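You operate a simulated robot arm through the tools that you are given. There is no shell and no other tool.

The job below is to be done with a simulated robot arm. You get a single attempt, and the scene is never put back.

JOB
Press the peg of the blue peg tray home in the peg press.
Fine: then put it in the GOOD tray; one press; leave the carriage out. Where these are worked on the way, their far stop is far enough and under half their travel is too little: press carriage.

It is judged by the outcome, as a careful person would: the job done as asked, and still so three seconds after it is handed in. It fails if anything else is knocked over, pushed out of place, dropped, spilled or broken.

ROBOT AND FRAMES
A 7-joint arm with a two-finger parallel gripper, fixed in place. Base frame: the origin is on the floor under the middle of its stand, x ahead of it, y to its left, z up; the work surface is at about z = 0.88. Readings come in m, rad, newtons and seconds.
It reaches about 1.524 m from its shoulder. Its first joint turns from -2.601 to 2.601 rad. Payload 3.5 kg.
Tool frame: the origin (TCP) lies between the finger pads and is the grasp point; the fingertips stand 0.023 m ahead of it; z points along the fingers, y is the line along which they close. Largest opening 0.094 m; finger width 0.038, thickness 0.01; the body of the gripper, 0.054 by 0.096 m, starts 0.039 m behind the TCP.
Orientation is that of the tool frame in the base frame, as a unit quaternion [x, y, z, w]. With the fingers straight down and closing along the base's y, the tool's x points along the base's -x, its y along +y and its z along -z.

CONTROLS
- The arm moves only by the tool step_arm. Its argument "targets" is a list of rows, each an object of numbers (a shift or turn left out is 0, a gripper value left out holds the last): "dx", "dy", "dz": the shift along the tool's x, y, z in units of 250 mm (1.0 is 250 mm); "wx", "wy", "wz": the turn, a rotation vector about the tool's x, y, z in units of 45 degrees (1.0 is 45 degrees); "claw": the opening, from 0 (shut) to 1 (fully open). In form: [{"dx": .., "dy": .., "dz": .., "wx": .., "wy": .., "wz": .., "claw": ..}, ...]. A call has 1 to 20 rows; each row is the pose to reach, as a shift and turn from the pose commanded when the call began, along the tool's axes at that moment. A call with a number of a shift or a turn outside -1 to 1 is refused whole. Rows are played at 5 a second. More than 0.05 m and 0.15 rad between two rows, or a gripper value outside its range, and nothing of the call is played. A pose out of reach is approached as far as the arm can. The call stops where the force on the tool passes 40 N (or 10 N more than at its start, if that is more) or the arm is blocked; 0.2 s more then pass. The fingers move at their own pace (about 0.153 m/s each) and stop on an object; they squeeze with about 38 N. The grip force told is the motor's: it shows also when the fingers shut on nothing. Time passes only in rows, and 0.2 s behind the last, so rows that repeat a pose let the fingers close. The reply holds the time, the measured pose of the TCP, the force on the tool along the base axes, the opening and the grip force, in the units named above and with some noise, with the torque about the TCP (base axes, N m) and any sound that the robot's microphone picked up.
- Cameras (640 x 400 px; columns grow to the right, rows downward): "scene" is fixed at [0.3982, -0.6489, 1.4505]; the picture's right is [0.65, -0.76, 0.00], its down [-0.39, -0.33, -0.86] and it looks along [0.65, 0.56, -0.51] (base axes); focal length 311 px, centre (320, 200). "wrist" rides on the gripper at [0.086, 0.016, -0.075] in the tool frame; the picture's right is [-0.18, 0.98, 0.00], its down [-0.58, -0.11, -0.81] and it looks along [-0.79, -0.15, 0.59] (tool axes); focal length 243 px, centre (320, 200). There is no depth. A picture from a camera that has moved, and an enlarged one, comes with that camera's place and axes in the base frame and with its lens.
- camera(camera): a new picture of that camera. No time passes.
- inspect(camera, box): a new picture of the part [left, top, right, bottom] of that camera's present view, enlarged. No time passes.
- finish_job(): hands the job in; it is judged then, once.

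Places have to be worked out from the pictures, the camera data and where the tool is seen. Open the gripper and draw the arm clear of the work before you hand the job in, unless the task says otherwise.

The tools are called after "Call:" as a command line: name --argument value ..., lists and objects as JSON in quotes. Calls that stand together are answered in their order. step_arm: Moves the arm, as the interface text tells. Its arguments: {"type":"object","properties":{"targets":{"type":"array","items":{"type":"object","properties":{"dx":{"type":"number"},"dy":{"type":"number"},"dz":{"type":"number"},"wx":{"type":"number"},"wy":{"type":"number"},"wz":{"type":"number"},"claw":{"type":"number"}}}}},"required":["targets"]} The other tools are called the same way: camera (camera) takes a picture; inspect (camera, box) takes an enlarged picture of a part of a camera's view; finish_job () hands the job in.

At the start:

```text
clock: 0.0
tcp_pos: [1.0734, -0.2268, 1.1434]
orientation: [0.001, 1.0, 0.0, 0.0]
wrist_force: [0.9, 0.0, 0.9]
torque: [0.0, 0.0, -0.02]
width: 0.0937
grasp_force: 0.1
```

scene: 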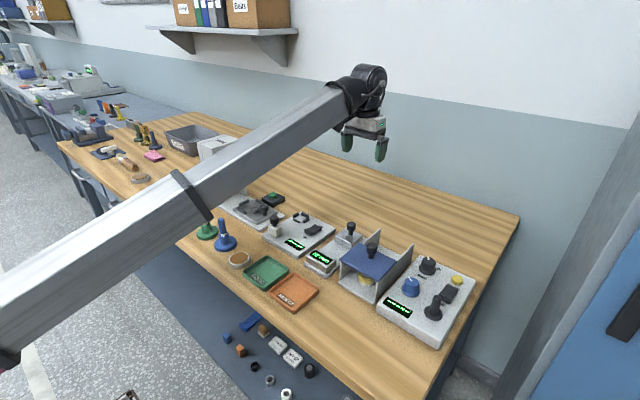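
wrist: 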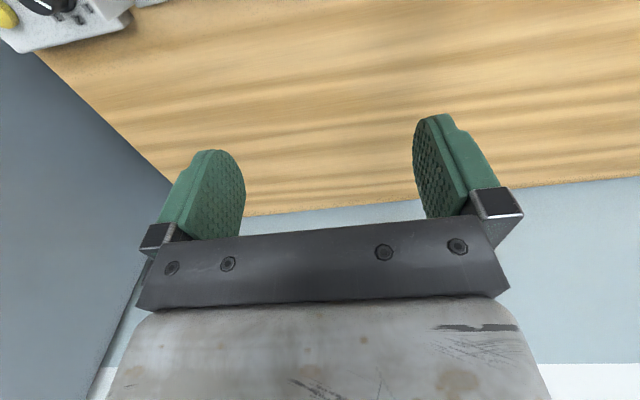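

I'll start by inspecting the scene more closely to identify the peg tray, the press and the GOOD tray.

Call:
inspect --camera "scene" --box '[180, 170, 340, 320]'

Call:
inspect --camera "scene" --box '[320, 200, 500, 350]'

Call:
inspect --camera "scene" --box '[60, 90, 220, 200]'

```text
2.67 times, centred on (260, 245) of scene
camera zoom: at [0.3982, -0.6489, 1.4505], right [0.65, -0.76, 0.0], down [-0.39, -0.33, -0.86], along [0.65, 0.56, -0.51], focal length 830 px, centre (480, 80)
```

zoom: 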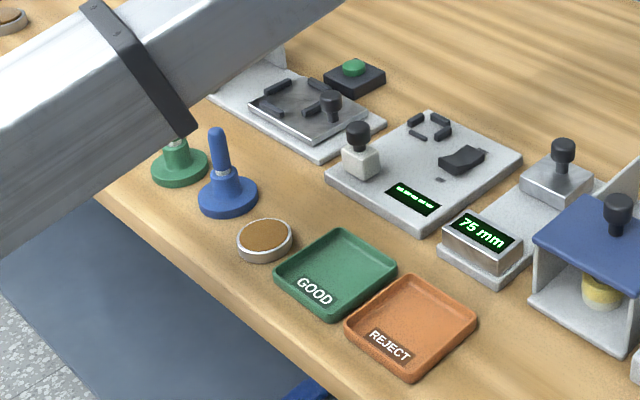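

```text
2.67 times, centred on (410, 275) of scene
camera zoom: at [0.3982, -0.6489, 1.4505], right [0.65, -0.76, 0.0], down [-0.39, -0.33, -0.86], along [0.65, 0.56, -0.51], focal length 830 px, centre (80, 0)
```

zoom: 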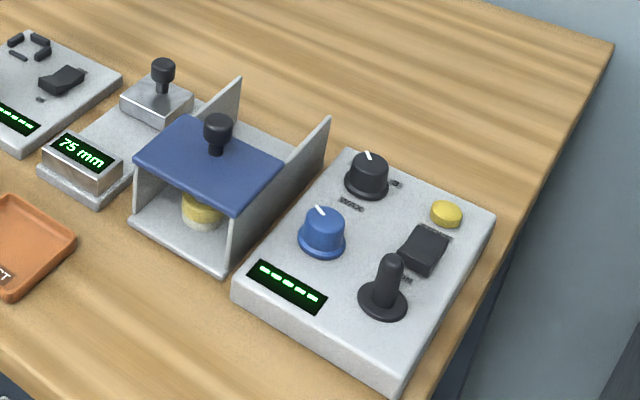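

```text
3.64 times, centred on (140, 145) of scene
camera zoom: at [0.3982, -0.6489, 1.4505], right [0.65, -0.76, 0.0], down [-0.39, -0.33, -0.86], along [0.65, 0.56, -0.51], focal length 1132 px, centre (974, 400)
```

zoom: 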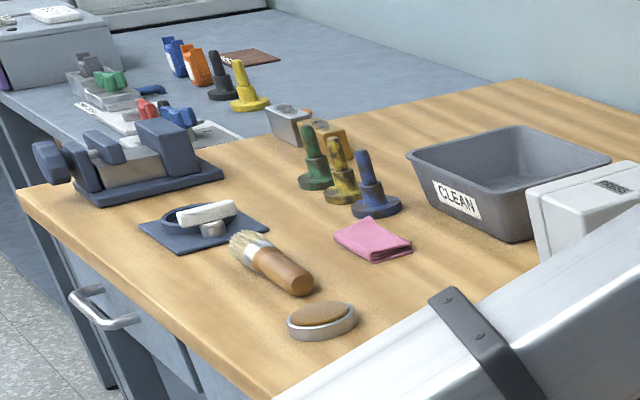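

Part of the bench is hidden by the arm; I look more closely at the devices left of the row first.

Call:
inspect --camera "scene" --box '[215, 175, 295, 235]'

Call:
inspect --camera "scene" --box '[260, 200, 340, 260]'

Call:
inspect --camera "scene" --box '[200, 300, 340, 400]'

Call:
inspect --camera "scene" --box '[180, 200, 260, 260]'

```text
6.67 times, centred on (255, 205) of scene
camera zoom: at [0.3982, -0.6489, 1.4505], right [0.65, -0.76, 0.0], down [-0.39, -0.33, -0.86], along [0.65, 0.56, -0.51], focal length 2074 px, centre (753, 167)
```

zoom: 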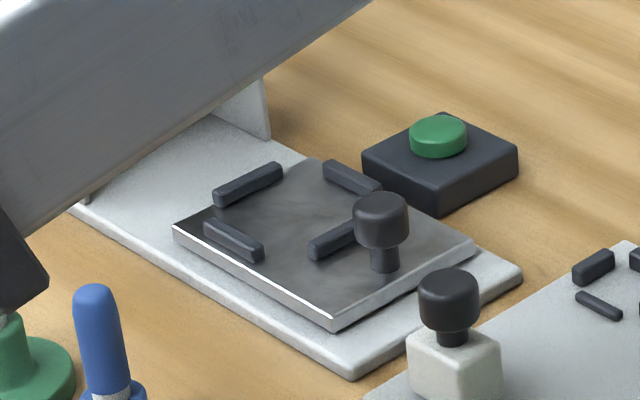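

```text
6.67 times, centred on (300, 230) of scene
camera zoom: at [0.3982, -0.6489, 1.4505], right [0.65, -0.76, 0.0], down [-0.39, -0.33, -0.86], along [0.65, 0.56, -0.51], focal length 2074 px, centre (453, 0)
```

zoom: 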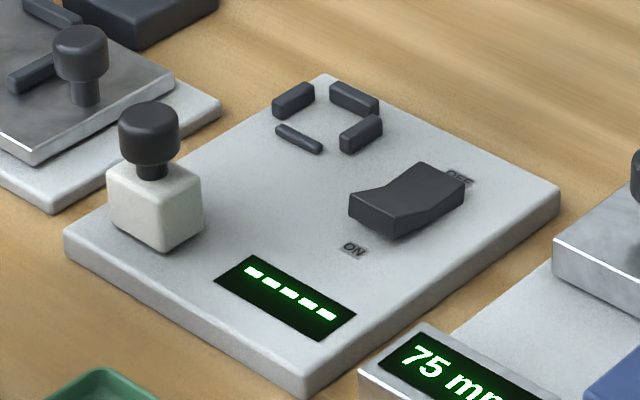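

```text
4.00 times, centred on (270, 350) of scene
camera zoom: at [0.3982, -0.6489, 1.4505], right [0.65, -0.76, 0.0], down [-0.39, -0.33, -0.86], along [0.65, 0.56, -0.51], focal length 1245 px, centre (520, -400)
```

zoom: 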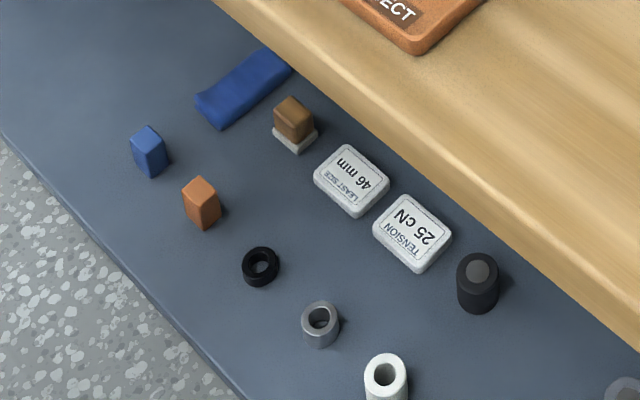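

```text
6.67 times, centred on (220, 230) of scene
camera zoom: at [0.3982, -0.6489, 1.4505], right [0.65, -0.76, 0.0], down [-0.39, -0.33, -0.86], along [0.65, 0.56, -0.51], focal length 2074 px, centre (987, 0)
```

zoom: 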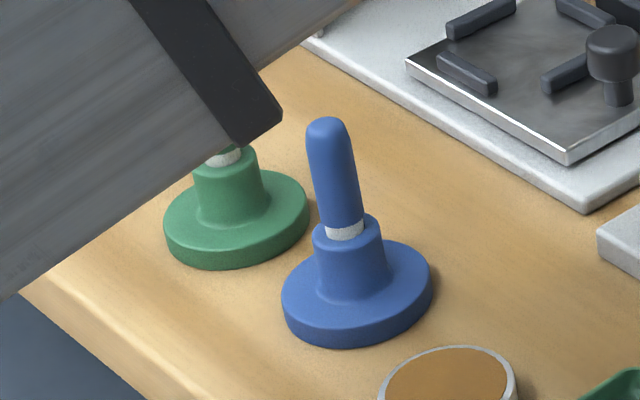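

I'll zoom on the far-left lookalikes to tell whether those are peg trays too.

Call:
inspect --camera "scene" --box '[125, 110, 181, 160]'

Call:
inspect --camera "scene" --box '[235, 225, 325, 315]'

Call:
inspect --camera "scene" --box '[180, 120, 240, 170]'

```text
8.00 times, centred on (153, 135) of scene
camera zoom: at [0.3982, -0.6489, 1.4505], right [0.65, -0.76, 0.0], down [-0.39, -0.33, -0.86], along [0.65, 0.56, -0.51], focal length 2489 px, centre (1656, 720)
```

zoom: 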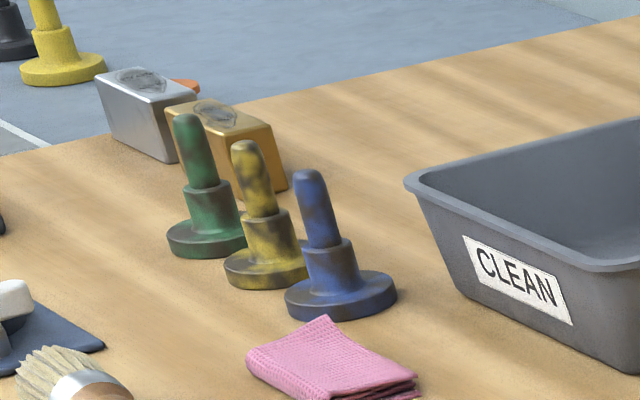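

```text
4.44 times, centred on (280, 270) of scene
camera zoom: at [0.3982, -0.6489, 1.4505], right [0.65, -0.76, 0.0], down [-0.39, -0.33, -0.86], along [0.65, 0.56, -0.51], focal length 1383 px, centre (498, -111)
```

zoom: 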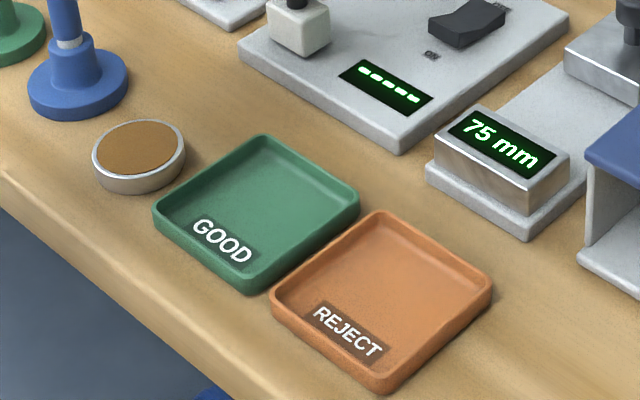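

```text
8.00 times, centred on (210, 145) of scene
camera zoom: at [0.3982, -0.6489, 1.4505], right [0.65, -0.76, 0.0], down [-0.39, -0.33, -0.86], along [0.65, 0.56, -0.51], focal length 2489 px, centre (1200, 640)
```

zoom: 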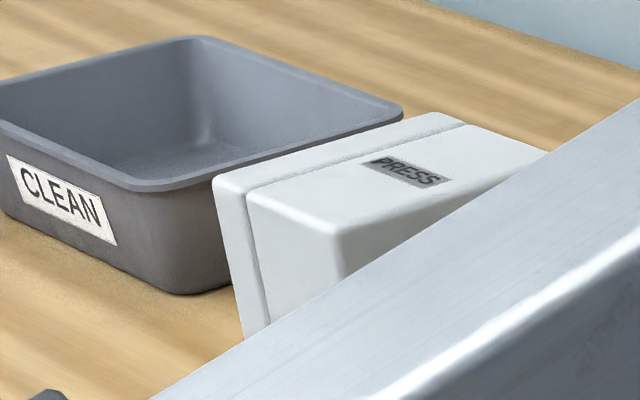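

The press head (labelled PRESS) is at the left of the carriage, hidden by the arm, and the near blue tray with the white band showing is the one with its peg not home. I raise and retract the arm to get a clear view with both cameras.

Call:
step_arm --targets '[{"dx": 0.1, "dy": 0.0, "dz": -0.1, "claw": 1}, {"dx": 0.22, "dy": 0.05, "dz": -0.2, "claw": 1}, {"dx": 0.35, "dy": 0.15, "dz": -0.26}, {"dx": 0.48, "dy": 0.25, "dz": -0.3}, {"dx": 0.62, "dy": 0.35, "dz": -0.3}, {"dx": 0.76, "dy": 0.45, "dz": -0.3}, {"dx": 0.9, "dy": 0.55, "dz": -0.3}, {"dx": 1.0, "dy": 0.7, "dz": -0.3}]'

```text
clock: 0.5
tcp_pos: [1.0418, -0.2244, 1.1748]
orientation: [0.0, 1.0, -0.002, 0.007]
wrist_force: [5.9, -0.1, -13.3]
torque: [-0.33, -0.68, -0.09]
width: 0.0939
grasp_force: 0.1
stopped in row 2: the force on the tool passed its limit at 62 N (the readings are from after the stop); the commanded pose is now the measured one
```

The call stopped on a force spike in free air, perhaps from abrupt acceleration; I look at both cameras before moving more gently.

Call:
camera --camera "scene"

Call:
camera --camera "wrist"

```text
taken
```

scene: 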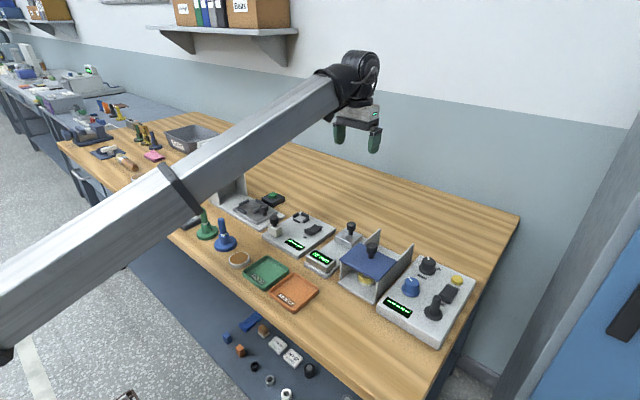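

```text
taken
camera wrist: at [0.9546, -0.2065, 1.2493], right [0.18, 0.98, 0.0], down [0.57, -0.11, 0.81], along [0.8, -0.15, -0.58], focal length 243 px, centre (320, 200)
```

wrist: 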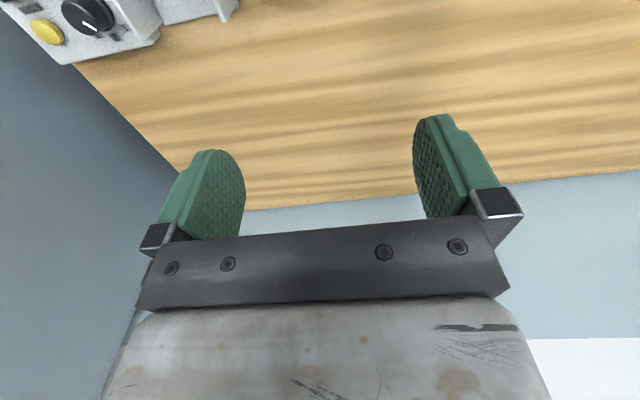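

Nothing was touched, so the spike was inertial. I continue with gentle ramped steps.

Call:
step_arm --targets '[{"dx": 0.02, "dz": -0.02, "claw": 1}, {"dx": 0.06, "dz": -0.06}, {"dx": 0.12, "dy": 0.02, "dz": -0.1}, {"dx": 0.18, "dy": 0.06, "dz": -0.15}, {"dx": 0.25, "dy": 0.11, "dz": -0.2}, {"dx": 0.32, "dy": 0.17, "dz": -0.24}, {"dx": 0.4, "dy": 0.24, "dz": -0.27}, {"dx": 0.48, "dy": 0.31, "dz": -0.29}, {"dx": 0.56, "dy": 0.39, "dz": -0.3}, {"dx": 0.64, "dy": 0.47, "dz": -0.3}, {"dx": 0.72, "dy": 0.55, "dz": -0.3}, {"dx": 0.79, "dy": 0.62, "dz": -0.3}, {"dx": 0.86, "dy": 0.69, "dz": -0.3}, {"dx": 0.91, "dy": 0.74, "dz": -0.3}, {"dx": 0.95, "dy": 0.78, "dz": -0.3}, {"dx": 0.98, "dy": 0.8, "dz": -0.3}, {"dx": 1.0, "dy": 0.81, "dz": -0.3}]'

```text
clock: 1.0
tcp_pos: [1.0364, -0.2227, 1.1813]
orientation: [0.001, 1.0, -0.003, 0.01]
wrist_force: [5.7, -1.4, -12.5]
torque: [-0.29, -0.61, -0.1]
width: 0.0943
grasp_force: 0.1
stopped in row 2: the force on the tool passed its limit at 48 N (the readings are from after the stop); the commanded pose is now the measured one
```

It tripped again after only 5 mm, so I check whether the force is static by holding still for a few rows.

Call:
step_arm --targets '[{"dx": 0.0}, {"dx": 0.0}, {"dx": 0.0}]'

Call:
inspect --camera "scene" --box '[300, 30, 420, 165]'

```text
clock: 1.8
tcp_pos: [1.0369, -0.2229, 1.1818]
orientation: [0.0, 1.0, -0.002, 0.01]
wrist_force: [10.2, -2.7, -21.9]
torque: [-0.36, -1.32, 0.03]
width: 0.0937
grasp_force: 0.2
```

```text
2.96 times, centred on (360, 98) of scene
camera zoom: at [0.3982, -0.6489, 1.4505], right [0.65, -0.76, 0.0], down [-0.39, -0.33, -0.86], along [0.65, 0.56, -0.51], focal length 922 px, centre (202, 504)
```

zoom: 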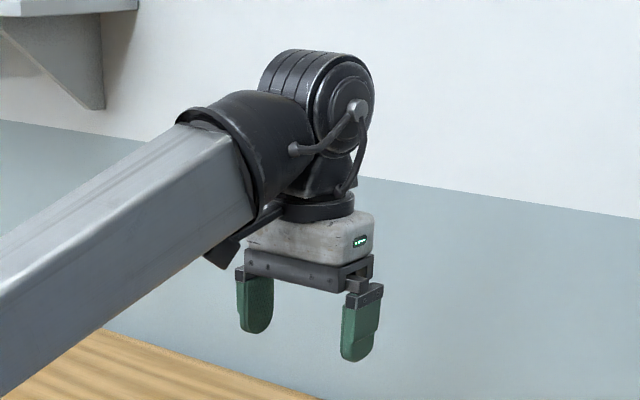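

The force is static: it's the wrist camera housing touching the forearm (self-contact). I back off downward and outward to relieve it.

Call:
step_arm --targets '[{"dx": -0.03, "dz": 0.03}, {"dx": -0.06, "dz": 0.08}, {"dx": -0.08, "dz": 0.14}, {"dx": -0.1, "dz": 0.2}, {"dx": -0.1, "dz": 0.24}, {"dx": -0.1, "dz": 0.26}, {"dx": -0.1, "dz": 0.26}]'

```text
clock: 3.4
tcp_pos: [1.0622, -0.2248, 1.1171]
orientation: [0.0, 1.0, -0.002, 0.01]
wrist_force: [-0.6, 0.1, 0.2]
torque: [-0.01, -0.03, 0.01]
width: 0.0938
grasp_force: 0.0
```

Contact is gone. I now retract toward the base at this lower height, gently.

Call:
step_arm --targets '[{"dx": 0.03}, {"dx": 0.08, "dy": 0.03}, {"dx": 0.15, "dy": 0.08}, {"dx": 0.23, "dy": 0.15}, {"dx": 0.31, "dy": 0.22}, {"dx": 0.4, "dy": 0.3}, {"dx": 0.49, "dy": 0.38}, {"dx": 0.58, "dy": 0.46}, {"dx": 0.66, "dy": 0.53}, {"dx": 0.73, "dy": 0.6}, {"dx": 0.79, "dy": 0.65}, {"dx": 0.83, "dy": 0.69}, {"dx": 0.86, "dy": 0.71}, {"dx": 0.87, "dy": 0.72}]'

```text
clock: 6.1
tcp_pos: [0.8535, -0.0496, 1.1138]
orientation: [-0.001, 1.0, -0.003, 0.012]
wrist_force: [4.2, -1.2, -8.8]
torque: [-0.19, -0.45, -0.06]
width: 0.094
grasp_force: 0.1
stopped in row 13: the force on the tool passed its limit at 43 N (the readings are from after the stop); the commanded pose is now the measured one
```

Same self-contact again, so I relieve it and start turning the wrist −90° about the tool axis so the camera sits on the −y side, clear of the forearm and facing the press.

Call:
step_arm --targets '[{"dx": -0.03, "dz": 0.04}, {"dx": -0.08, "dz": 0.1}, {"dx": -0.12, "dz": 0.14}, {"dx": -0.14, "dz": 0.16, "wz": -0.05}, {"dx": -0.14, "dz": 0.16, "wz": -0.15}, {"dx": -0.14, "dz": 0.16, "wz": -0.28}, {"dx": -0.14, "dz": 0.16, "wz": -0.42}, {"dx": -0.14, "dz": 0.16, "wz": -0.56}, {"dx": -0.14, "dz": 0.16, "wz": -0.7}, {"dx": -0.14, "dz": 0.16, "wz": -0.84}, {"dx": -0.14, "dz": 0.16, "wz": -0.94}, {"dx": -0.14, "dz": 0.16, "wz": -1.0}, {"dx": -0.14, "dz": 0.16, "wz": -1.0}]'

```text
clock: 8.9
tcp_pos: [0.8882, -0.0494, 1.0742]
orientation: [-0.384, 0.923, -0.007, 0.01]
wrist_force: [0.3, -0.3, 0.4]
torque: [-0.03, 0.03, 0.0]
width: 0.0941
grasp_force: 0.0
```

The turn works without contact; I continue the second half of the turn.

Call:
step_arm --targets '[{"wz": -0.05}, {"wz": -0.15}, {"wz": -0.28}, {"wz": -0.42}, {"wz": -0.56}, {"wz": -0.7}, {"wz": -0.84}, {"wz": -0.94}, {"wz": -1.0}, {"wz": -1.0}]'

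Call:
camera --camera "scene"

Call:
camera --camera "wrist"

```text
clock: 11.1
tcp_pos: [0.8891, -0.0507, 1.0747]
orientation: [0.709, -0.705, 0.011, -0.005]
wrist_force: [0.4, 0.4, 1.0]
torque: [0.0, 0.0, 0.0]
width: 0.0939
grasp_force: 0.0
```

```text
taken
```

scene: 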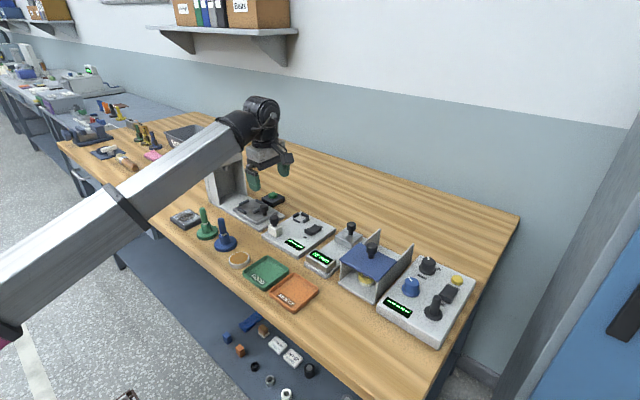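

```text
taken
camera wrist: at [0.8714, -0.1352, 1.1507], right [-0.98, 0.18, -0.02], down [0.09, 0.59, 0.8], along [0.16, 0.79, -0.59], focal length 243 px, centre (320, 200)
```

wrist: 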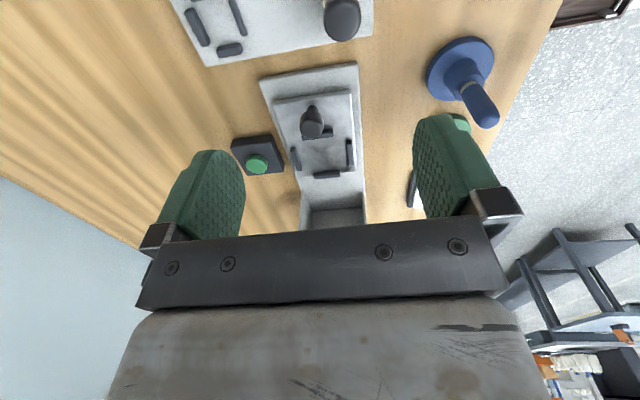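

Now the press and carriage are visible. I zoom in on both views for measuring.

Call:
inspect --camera "scene" --box '[160, 145, 300, 255]'

Call:
inspect --camera "wrist" --box '[160, 0, 520, 225]'

Call:
inspect --camera "wrist" --box '[220, 50, 400, 230]'

```text
3.64 times, centred on (230, 200) of scene
camera zoom: at [0.3982, -0.6489, 1.4505], right [0.65, -0.76, 0.0], down [-0.39, -0.33, -0.86], along [0.65, 0.56, -0.51], focal length 1132 px, centre (647, 200)
```

zoom: 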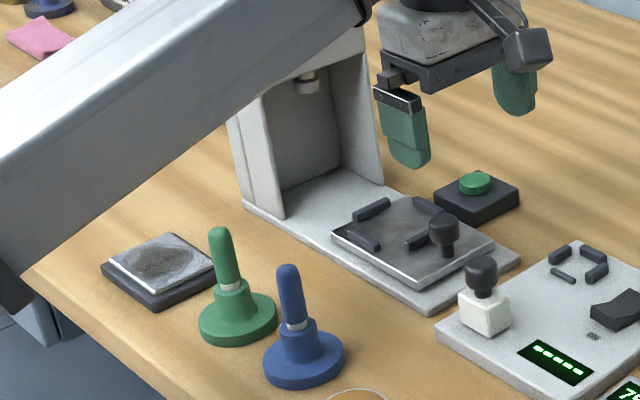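

```text
1.78 times, centred on (340, 112) of wrist
camera zoom: at [0.8714, -0.1352, 1.1507], right [-0.98, 0.18, -0.02], down [0.09, 0.59, 0.8], along [0.16, 0.79, -0.59], focal length 431 px, centre (284, 356)
```

zoom: 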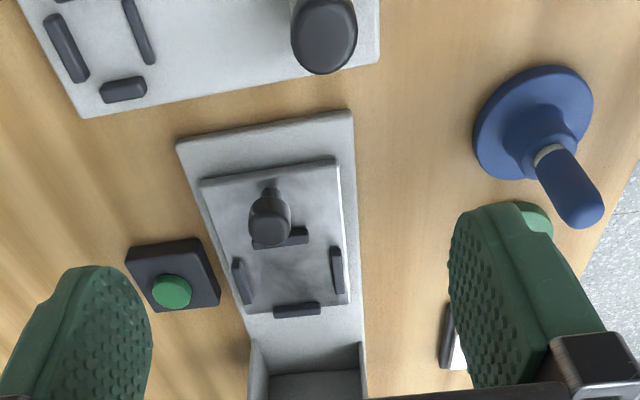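

```text
2.22 times, centred on (310, 140) of wrist
camera zoom: at [0.8714, -0.1352, 1.1507], right [-0.98, 0.18, -0.02], down [0.09, 0.59, 0.8], along [0.16, 0.79, -0.59], focal length 539 px, centre (342, 333)
```

zoom: 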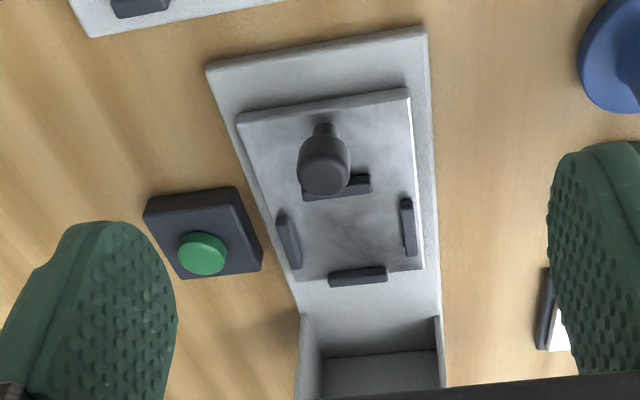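

I've triangulated: rail runs along +y with x-centre ≈ 0.914, carriage out with nest centre ≈ (0.914, 0.090), knob ≈ (0.913, 0.021, top z≈0.938), green button ≈ (1.01, 0.09), blue tray ≈ (0.754, 0.013), GOOD tray centre ≈ (0.751, −0.166). I straighten the tool and move above the blue tray for a closer look.

Call:
step_arm --targets '[{"dx": -0.01, "dy": 0.02, "wx": -0.01, "wy": -0.004}, {"dx": -0.03, "dy": 0.06, "wx": -0.02, "wy": -0.008}, {"dx": -0.06, "dy": 0.12, "wx": -0.029, "wy": -0.011, "wz": 0.007}, {"dx": -0.09, "dy": 0.19, "wx": -0.029, "wy": -0.011, "wz": 0.007}, {"dx": -0.125, "dy": 0.26, "wx": -0.029, "wy": -0.011, "wz": 0.007}, {"dx": -0.16, "dy": 0.33, "wx": -0.029, "wy": -0.011, "wz": 0.007}, {"dx": -0.19, "dy": 0.4, "wx": -0.029, "wy": -0.011, "wz": 0.007}, {"dx": -0.22, "dy": 0.46, "wx": -0.029, "wy": -0.011, "wz": 0.007}, {"dx": -0.24, "dy": 0.51, "wx": -0.029, "wy": -0.011, "wz": 0.007}, {"dx": -0.256, "dy": 0.54, "wx": -0.029, "wy": -0.011, "wz": 0.007}, {"dx": -0.256, "dy": 0.54, "wx": -0.029, "wy": -0.011, "wz": 0.007}]'

Call:
camera --camera "wrist"

Call:
camera --camera "scene"

```text
clock: 13.5
tcp_pos: [0.7535, 0.0131, 1.0704]
orientation: [-0.706, 0.708, 0.001, 0.001]
wrist_force: [0.1, 0.5, 0.6]
torque: [0.0, 0.0, 0.01]
width: 0.0941
grasp_force: 0.1
```

```text
taken
camera wrist: at [0.7368, -0.0725, 1.1467], right [-0.98, 0.19, 0.0], down [0.11, 0.58, 0.81], along [0.15, 0.79, -0.59], focal length 243 px, centre (320, 200)
```

wrist: 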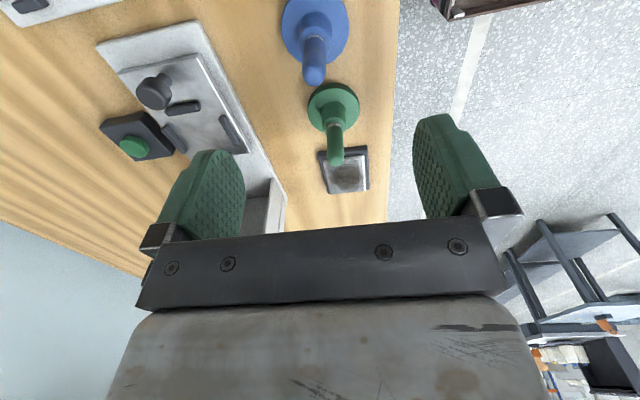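

```text
taken
```

scene: 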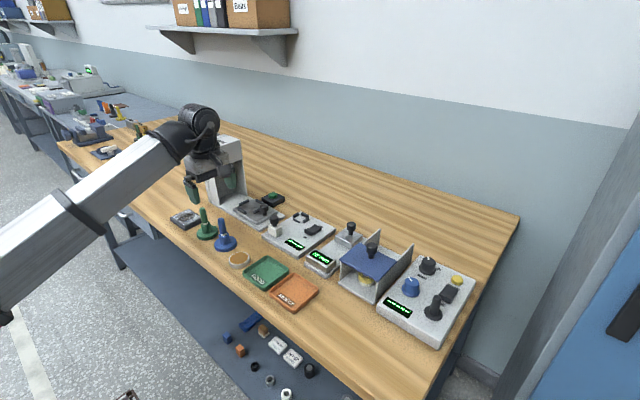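

Now everything is in view. I zoom in on the press head, the blue tray from both cameras.

Call:
inspect --camera "wrist" --box '[260, 0, 380, 100]'

Call:
inspect --camera "scene" --box '[180, 120, 290, 230]'

Call:
inspect --camera "scene" --box '[190, 200, 254, 256]'

Call:
inspect --camera "wrist" --box '[80, 0, 300, 150]'

```text
4.00 times, centred on (320, 50) of wrist
camera zoom: at [0.7368, -0.0725, 1.1467], right [-0.98, 0.19, 0.0], down [0.11, 0.58, 0.81], along [0.15, 0.79, -0.59], focal length 970 px, centre (320, 800)
```

zoom: 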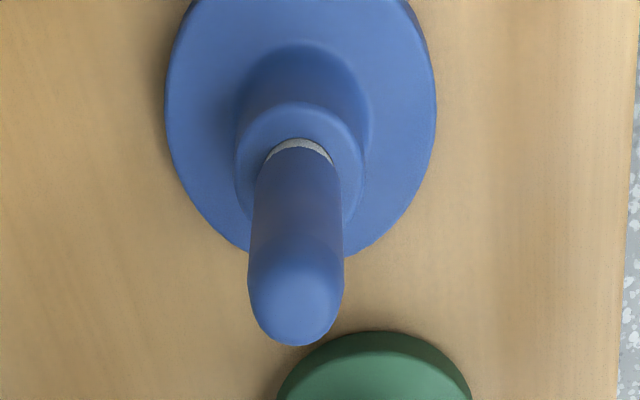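

```text
3.64 times, centred on (235, 175) of scene
camera zoom: at [0.3982, -0.6489, 1.4505], right [0.65, -0.76, 0.0], down [-0.39, -0.33, -0.86], along [0.65, 0.56, -0.51], focal length 1132 px, centre (629, 291)
```

zoom: 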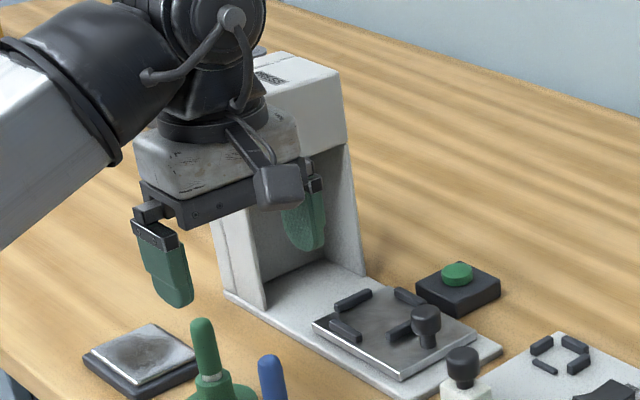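

```text
7.14 times, centred on (222, 228) of scene
camera zoom: at [0.3982, -0.6489, 1.4505], right [0.65, -0.76, 0.0], down [-0.39, -0.33, -0.86], along [0.65, 0.56, -0.51], focal length 2223 px, centre (1020, 0)
```

zoom: 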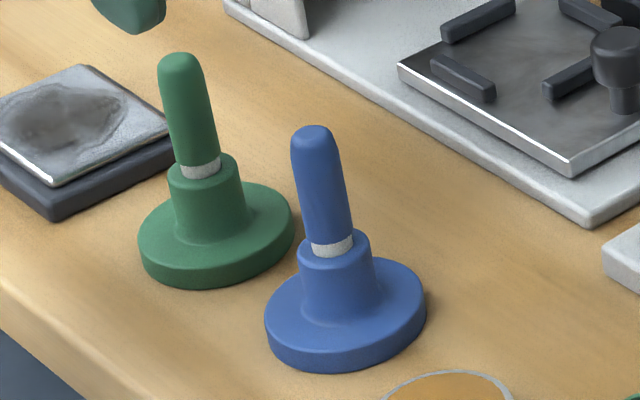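

```text
2.67 times, centred on (190, 75) of wrist
camera zoom: at [0.7368, -0.0725, 1.1467], right [-0.98, 0.19, 0.0], down [0.11, 0.58, 0.81], along [0.15, 0.79, -0.59], focal length 647 px, centre (667, 533)
```

zoom: 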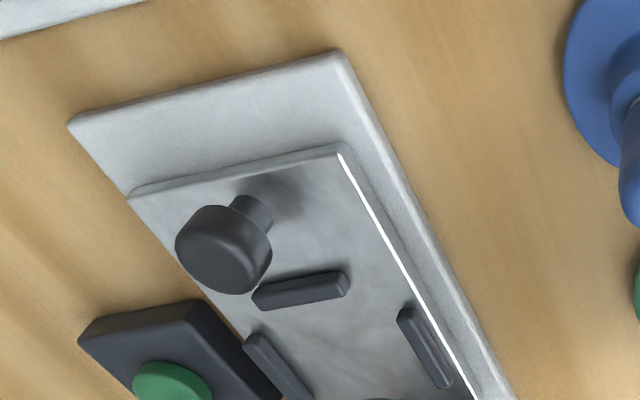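

The blue tray sits about 4 mm to +x and 2 mm to −y of the tool axis; peg ≈17 mm dia, top z≈0.973, collar top z≈0.920. I plan to grasp the peg vertically just above the collar (TCP ≈0.948); I descend partway, correcting xy, and look.

Call:
step_arm --targets '[{"dx": 0.003, "dy": -0.006, "dz": 0.02}, {"dx": 0.006, "dy": -0.012, "dz": 0.06}, {"dx": 0.008, "dy": -0.016, "dz": 0.12}, {"dx": 0.008, "dy": -0.016, "dz": 0.19}, {"dx": 0.008, "dy": -0.016, "dz": 0.26}, {"dx": 0.008, "dy": -0.016, "dz": 0.32}, {"dx": 0.008, "dy": -0.016, "dz": 0.37}, {"dx": 0.008, "dy": -0.016, "dz": 0.4}, {"dx": 0.008, "dy": -0.016, "dz": 0.41}, {"dx": 0.008, "dy": -0.016, "dz": 0.41}]'

Call:
camera --camera "wrist"

Call:
inspect --camera "scene" --box '[160, 170, 270, 260]'

```text
clock: 15.7
tcp_pos: [0.7566, 0.0121, 0.9689]
orientation: [-0.706, 0.708, 0.001, 0.0]
wrist_force: [0.0, 0.2, -0.2]
torque: [0.03, 0.0, 0.0]
width: 0.094
grasp_force: 0.0
```

```text
taken
camera wrist: at [0.7407, -0.0746, 1.0442], right [-0.98, 0.19, 0.0], down [0.11, 0.58, 0.81], along [0.15, 0.79, -0.59], focal length 243 px, centre (320, 200)
```

wrist: 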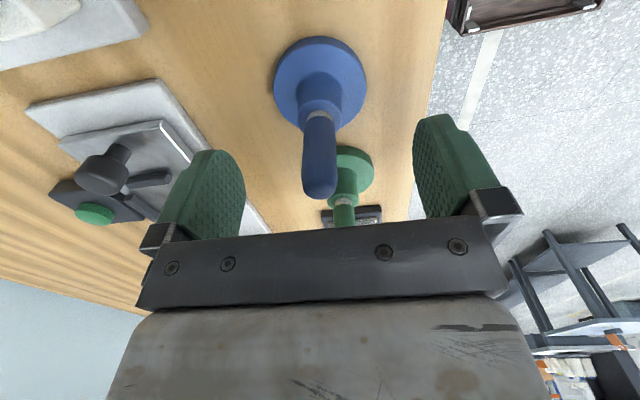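

```text
4.44 times, centred on (215, 215) of scene
camera zoom: at [0.3982, -0.6489, 1.4505], right [0.65, -0.76, 0.0], down [-0.39, -0.33, -0.86], along [0.65, 0.56, -0.51], focal length 1383 px, centre (787, 133)
```

zoom: 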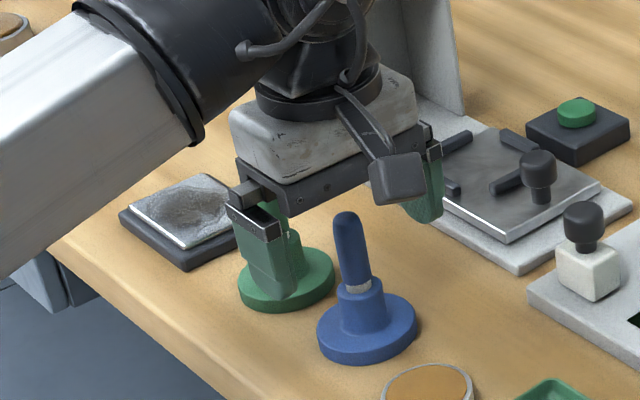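

The peg is well centred between the fingers. I descend the last 21 mm and then close gradually on the peg.

Call:
step_arm --targets '[{"dz": 0.02, "claw": 1}, {"dz": 0.05}, {"dz": 0.075}, {"dz": 0.084}, {"dz": 0.084}, {"dz": 0.084, "claw": 0.7}, {"dz": 0.084, "claw": 0.5}, {"dz": 0.084, "claw": 0.4}, {"dz": 0.084, "claw": 0.32}, {"dz": 0.084, "claw": 0.26}, {"dz": 0.084, "claw": 0.2}, {"dz": 0.084, "claw": 0.15}, {"dz": 0.084, "claw": 0.0}, {"dz": 0.084, "claw": 0.0}, {"dz": 0.084, "claw": 0.0}]'

Call:
camera --camera "wrist"

Call:
inspect --camera "scene" --box '[160, 170, 270, 260]'

```text
clock: 18.9
tcp_pos: [0.7568, 0.0116, 0.948]
orientation: [-0.706, 0.708, 0.0, 0.001]
wrist_force: [0.6, 0.2, -0.8]
torque: [0.0, -0.04, -0.01]
width: 0.0164
grasp_force: 37.8
```

```text
taken
camera wrist: at [0.741, -0.0739, 1.0233], right [-0.98, 0.19, 0.0], down [0.11, 0.58, 0.81], along [0.15, 0.79, -0.59], focal length 243 px, centre (320, 200)
```

wrist: 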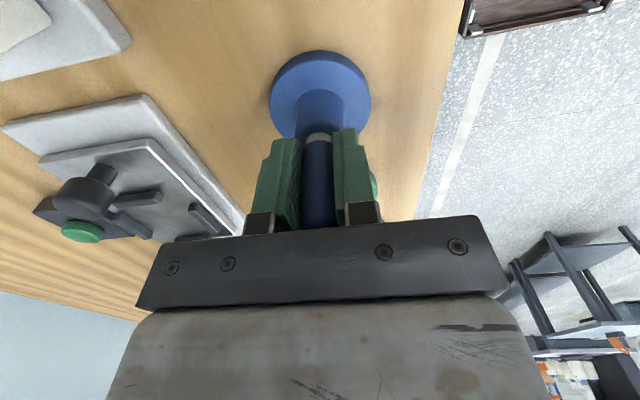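

```text
4.44 times, centred on (215, 215) of scene
camera zoom: at [0.3982, -0.6489, 1.4505], right [0.65, -0.76, 0.0], down [-0.39, -0.33, -0.86], along [0.65, 0.56, -0.51], focal length 1383 px, centre (787, 133)
```

zoom: 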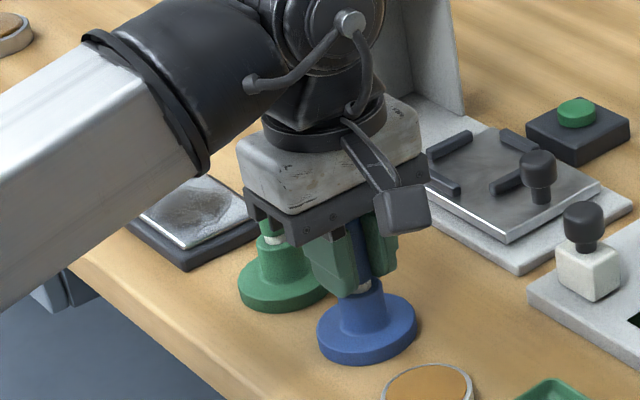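

Gripped on the peg (16.4 mm). I zoom in on the band before lifting so I can tell if the peg slides in the collar.

Call:
inspect --camera "wrist" --box '[260, 40, 380, 140]'

Call:
step_arm --targets '[{"dz": -0.004}, {"dz": -0.01}, {"dz": -0.018}, {"dz": -0.026}, {"dz": -0.032}, {"dz": -0.032}, {"dz": -0.032}]'

Call:
inspect --camera "wrist" --box '[260, 40, 380, 140]'

Call:
inspect --camera "scene" --box '[190, 200, 254, 256]'

```text
4.00 times, centred on (320, 90) of wrist
camera zoom: at [0.741, -0.0739, 1.0233], right [-0.98, 0.19, 0.0], down [0.11, 0.58, 0.81], along [0.15, 0.79, -0.59], focal length 970 px, centre (320, 640)
```

zoom: 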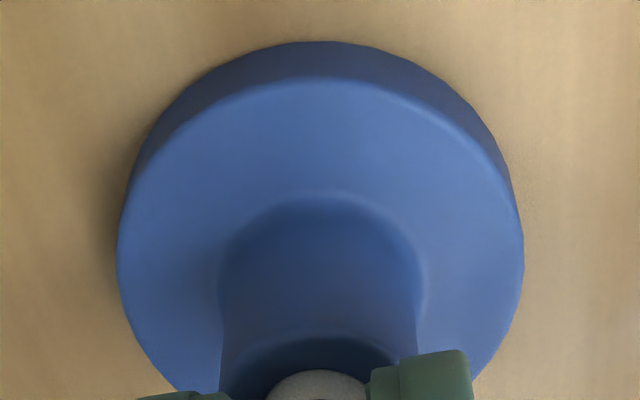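

```text
clock: 20.5
tcp_pos: [0.7567, 0.0118, 0.9552]
orientation: [-0.706, 0.708, 0.001, 0.001]
wrist_force: [0.2, -0.3, -0.7]
torque: [0.03, 0.01, -0.01]
width: 0.0162
grasp_force: 38.1
```

```text
4.00 times, centred on (320, 90) of wrist
camera zoom: at [0.7408, -0.0743, 1.031], right [-0.98, 0.19, 0.0], down [0.11, 0.58, 0.81], along [0.15, 0.79, -0.59], focal length 970 px, centre (320, 640)
```

zoom: 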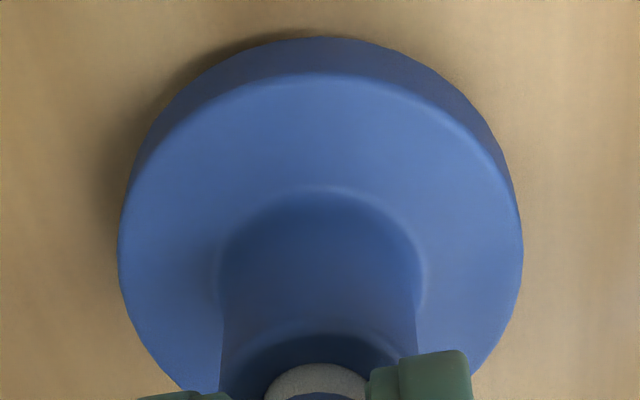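

```text
7.14 times, centred on (222, 228) of scene
camera zoom: at [0.3982, -0.6489, 1.4505], right [0.65, -0.76, 0.0], down [-0.39, -0.33, -0.86], along [0.65, 0.56, -0.51], focal length 2223 px, centre (1020, 0)
```

zoom: 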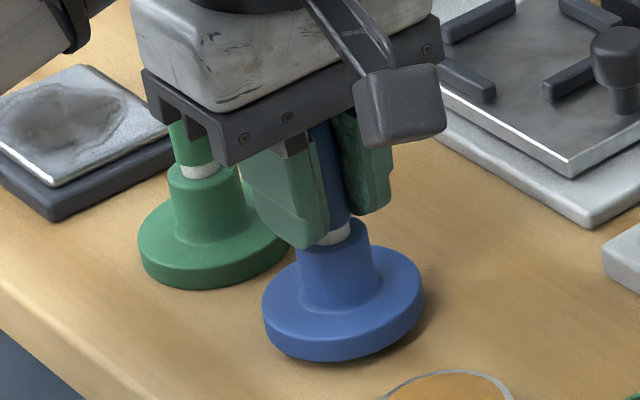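

The tray lifts together with the peg and the band hasn't opened, so the peg holds. I lift to TCP z≈1.045 and carry it to above the carriage nest.

Call:
step_arm --targets '[{"dz": -0.02}, {"dz": -0.06}, {"dz": -0.12}, {"dz": -0.18}, {"dz": -0.24}, {"dz": -0.3}, {"dz": -0.34}, {"dz": -0.36, "dx": -0.01, "dy": -0.02}, {"dz": -0.36, "dx": -0.03, "dy": -0.06}, {"dz": -0.36, "dx": -0.06, "dy": -0.12}, {"dz": -0.36, "dx": -0.095, "dy": -0.19}, {"dz": -0.36, "dx": -0.13, "dy": -0.26}, {"dz": -0.36, "dx": -0.165, "dy": -0.33}, {"dz": -0.36, "dx": -0.2, "dy": -0.4}, {"dz": -0.36, "dx": -0.235, "dy": -0.47}, {"dz": -0.36, "dx": -0.265, "dy": -0.53}, {"dz": -0.36, "dx": -0.29, "dy": -0.58}, {"dz": -0.36, "dx": -0.305, "dy": -0.613}, {"dz": -0.36, "dx": -0.312, "dy": -0.628}, {"dz": -0.36, "dx": -0.312, "dy": -0.628}]'

Call:
camera --camera "wrist"

Call:
camera --camera "scene"

```text
clock: 24.7
tcp_pos: [0.9152, 0.0895, 1.0448]
orientation: [-0.706, 0.708, 0.001, 0.0]
wrist_force: [0.4, 0.0, -0.1]
torque: [0.01, 0.01, -0.03]
width: 0.0166
grasp_force: 38.0
```

```text
taken
camera wrist: at [0.8983, 0.0025, 1.1207], right [-0.98, 0.19, 0.0], down [0.11, 0.58, 0.81], along [0.15, 0.79, -0.59], focal length 243 px, centre (320, 200)
```

wrist: 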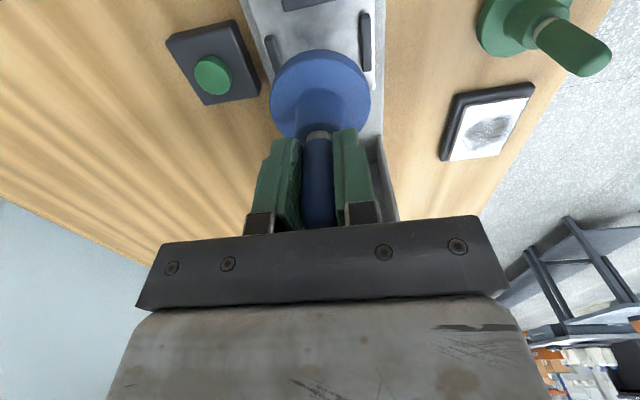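

```text
taken
```

scene: 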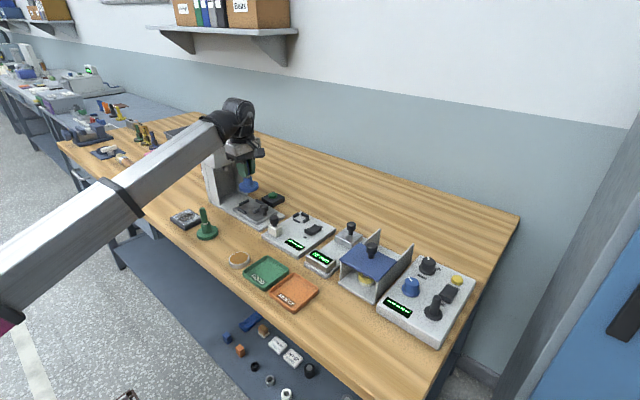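

The tray is above the nest. I zoom in to refine the alignment.

Call:
inspect --camera "wrist" --box '[230, 0, 410, 110]'

Call:
inspect --camera "scene" --box '[195, 125, 295, 230]'

```text
3.56 times, centred on (320, 55) of wrist
camera zoom: at [0.8983, 0.0025, 1.1207], right [-0.98, 0.19, 0.0], down [0.11, 0.58, 0.81], along [0.15, 0.79, -0.59], focal length 863 px, centre (320, 716)
```

zoom: 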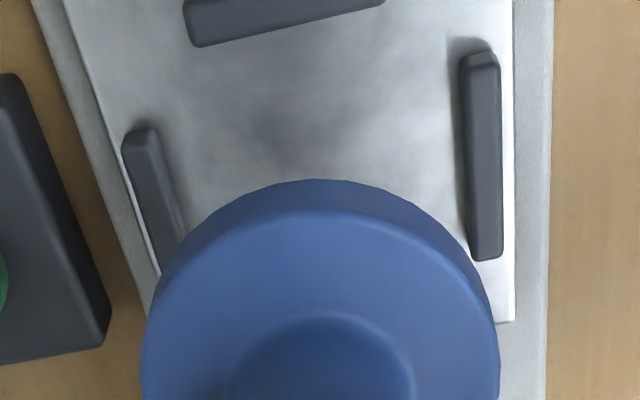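

```text
3.81 times, centred on (245, 178) of scene
camera zoom: at [0.3982, -0.6489, 1.4505], right [0.65, -0.76, 0.0], down [-0.39, -0.33, -0.86], along [0.65, 0.56, -0.51], focal length 1185 px, centre (606, 286)
```

zoom: 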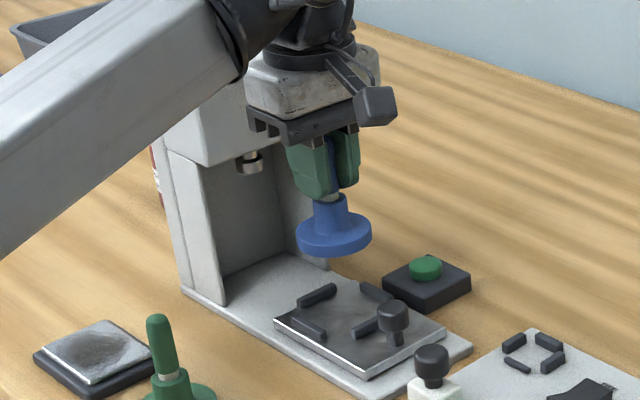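

Alignment is within about 1 mm in both directions. I descend to just above the locator bars and check again.

Call:
step_arm --targets '[{"dz": 0.02, "dy": 0.002}, {"dz": 0.05, "dy": 0.002}, {"dz": 0.09, "dy": 0.002}, {"dz": 0.13, "dy": 0.002}, {"dz": 0.17, "dy": 0.002}, {"dz": 0.2, "dy": 0.002}, {"dz": 0.225, "dy": 0.002}, {"dz": 0.24, "dy": 0.002}, {"dz": 0.24, "dy": 0.002}]'

Call:
inspect --camera "wrist" --box '[230, 0, 410, 110]'

Call:
inspect --camera "scene" --box '[210, 150, 290, 230]'

```text
clock: 26.7
tcp_pos: [0.9157, 0.0888, 0.9858]
orientation: [-0.706, 0.708, 0.002, 0.001]
wrist_force: [-0.3, 0.1, -1.6]
torque: [0.03, 0.01, 0.01]
width: 0.0164
grasp_force: 37.9
```

```text
3.56 times, centred on (320, 55) of wrist
camera zoom: at [0.8983, 0.0031, 1.0613], right [-0.98, 0.19, 0.0], down [0.11, 0.58, 0.81], along [0.15, 0.79, -0.59], focal length 863 px, centre (320, 716)
```

zoom: 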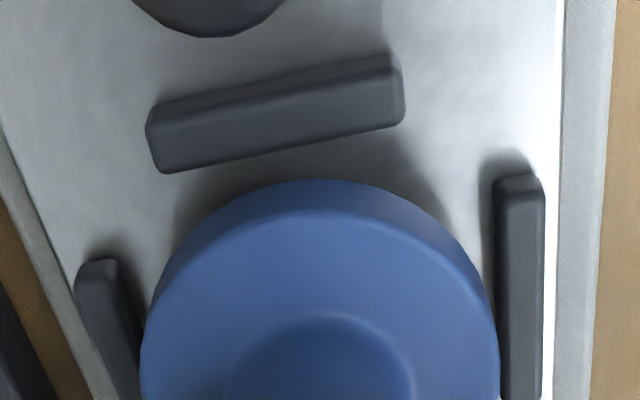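

```text
5.00 times, centred on (250, 190) of scene
camera zoom: at [0.3982, -0.6489, 1.4505], right [0.65, -0.76, 0.0], down [-0.39, -0.33, -0.86], along [0.65, 0.56, -0.51], focal length 1556 px, centre (670, 250)
```

zoom: 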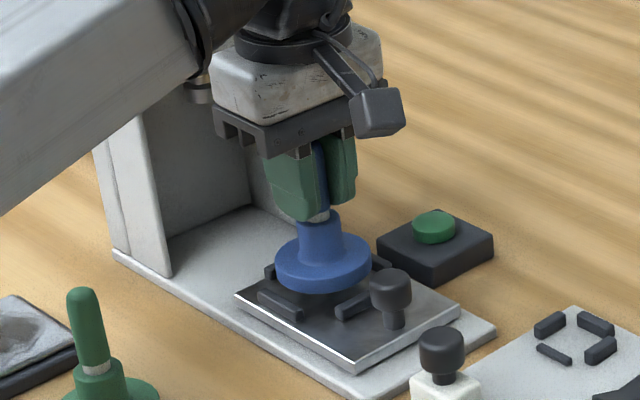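

The disc is centred between the four bars. I lower to about 3 mm above expected seating.

Call:
step_arm --targets '[{"dz": 0.008}, {"dz": 0.018}, {"dz": 0.03}, {"dz": 0.04}, {"dz": 0.045}, {"dz": 0.045}]'

Call:
inspect --camera "wrist" --box '[230, 0, 410, 110]'

Call:
inspect --camera "scene" --box '[225, 175, 285, 225]'

```text
clock: 28.1
tcp_pos: [0.9147, 0.0894, 0.9752]
orientation: [-0.706, 0.708, 0.001, 0.002]
wrist_force: [-0.1, 0.3, -0.9]
torque: [0.03, 0.0, 0.03]
width: 0.0164
grasp_force: 38.2
```

```text
3.56 times, centred on (320, 55) of wrist
camera zoom: at [0.8982, 0.003, 1.0501], right [-0.98, 0.19, 0.0], down [0.11, 0.58, 0.81], along [0.15, 0.79, -0.59], focal length 863 px, centre (320, 716)
```

zoom: 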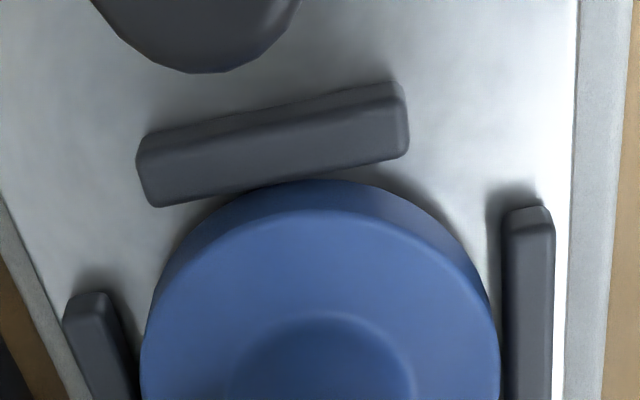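

```text
8.00 times, centred on (255, 200) of scene
camera zoom: at [0.3982, -0.6489, 1.4505], right [0.65, -0.76, 0.0], down [-0.39, -0.33, -0.86], along [0.65, 0.56, -0.51], focal length 2489 px, centre (840, 200)
```

zoom: 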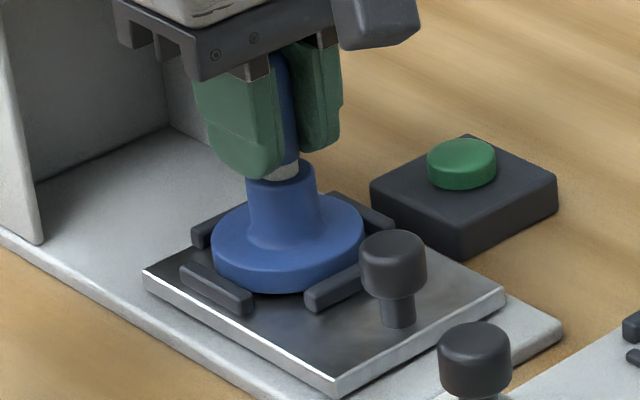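

The disc is dropping inside the bars with ~2 mm clearance. I continue down in small steps watching for contact.

Call:
step_arm --targets '[{"dz": 0.003}, {"dz": 0.006}, {"dz": 0.008}, {"dz": 0.008}]'

Call:
inspect --camera "scene" --box '[225, 175, 285, 225]'

```text
clock: 29.1
tcp_pos: [0.9144, 0.0895, 0.9717]
orientation: [-0.706, 0.708, 0.001, 0.001]
wrist_force: [0.4, -0.2, -0.8]
torque: [0.0, 0.02, 0.01]
width: 0.0166
grasp_force: 38.3
```

```text
8.00 times, centred on (255, 200) of scene
camera zoom: at [0.3982, -0.6489, 1.4505], right [0.65, -0.76, 0.0], down [-0.39, -0.33, -0.86], along [0.65, 0.56, -0.51], focal length 2489 px, centre (840, 200)
```

zoom: 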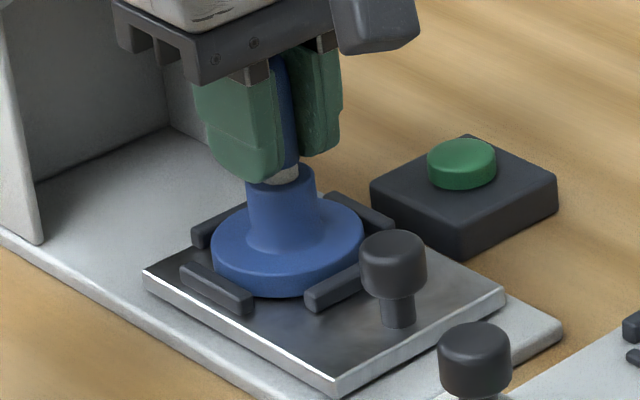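

No contact force yet; I go down another millimetre or so at a time.

Call:
step_arm --targets '[{"dz": 0.002}, {"dz": 0.004}, {"dz": 0.004}]'

Call:
step_arm --targets '[{"dz": 0.002}, {"dz": 0.004}, {"dz": 0.004}]'

```text
clock: 29.9
tcp_pos: [0.9145, 0.0898, 0.9711]
orientation: [-0.706, 0.708, 0.001, 0.001]
wrist_force: [0.5, 0.5, -0.8]
torque: [0.0, 0.0, 0.0]
width: 0.0165
grasp_force: 38.1
```

```text
clock: 30.7
tcp_pos: [0.9145, 0.0894, 0.9715]
orientation: [-0.706, 0.708, 0.0, 0.001]
wrist_force: [0.1, -0.4, 1.4]
torque: [0.01, 0.02, 0.0]
width: 0.0163
grasp_force: 37.9
```

Force rose to +1.4 N, suggesting first contact. I look closely.

Call:
inspect --camera "scene" --box '[230, 185, 275, 220]'

Call:
inspect --camera "wrist" --box '[230, 0, 410, 110]'

```text
11.43 times, centred on (252, 202) of scene
camera zoom: at [0.3982, -0.6489, 1.4505], right [0.65, -0.76, 0.0], down [-0.39, -0.33, -0.86], along [0.65, 0.56, -0.51], focal length 3556 px, centre (1091, 171)
```

zoom: 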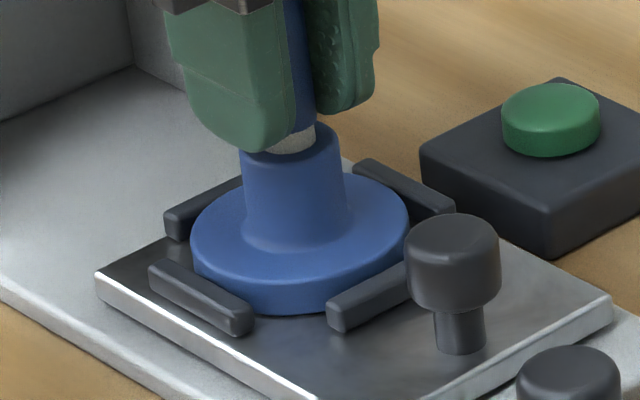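

```text
3.56 times, centred on (320, 55) of wrist
camera zoom: at [0.8975, 0.0039, 1.0466], right [-0.98, 0.19, 0.0], down [0.11, 0.58, 0.81], along [0.15, 0.79, -0.59], focal length 863 px, centre (320, 716)
```

zoom: 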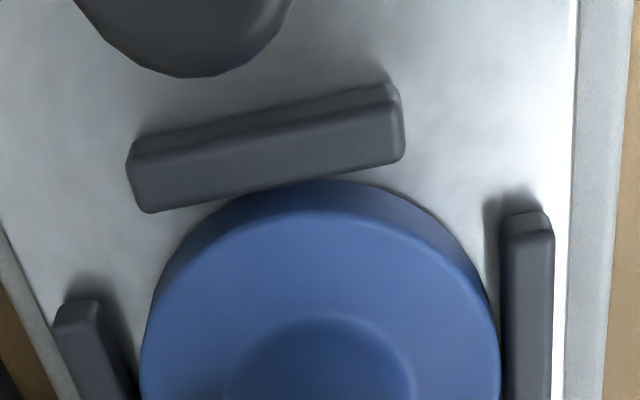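

It looks seated. One more half-millimetre step to confirm with the force.

Call:
step_arm --targets '[{"dz": 0.002}, {"dz": 0.003}, {"dz": 0.003}]'

```text
clock: 31.5
tcp_pos: [0.9146, 0.0883, 0.9703]
orientation: [-0.706, 0.709, 0.0, 0.0]
wrist_force: [-0.2, 0.8, 1.5]
torque: [0.04, 0.03, 0.0]
width: 0.0166
grasp_force: 38.3
```

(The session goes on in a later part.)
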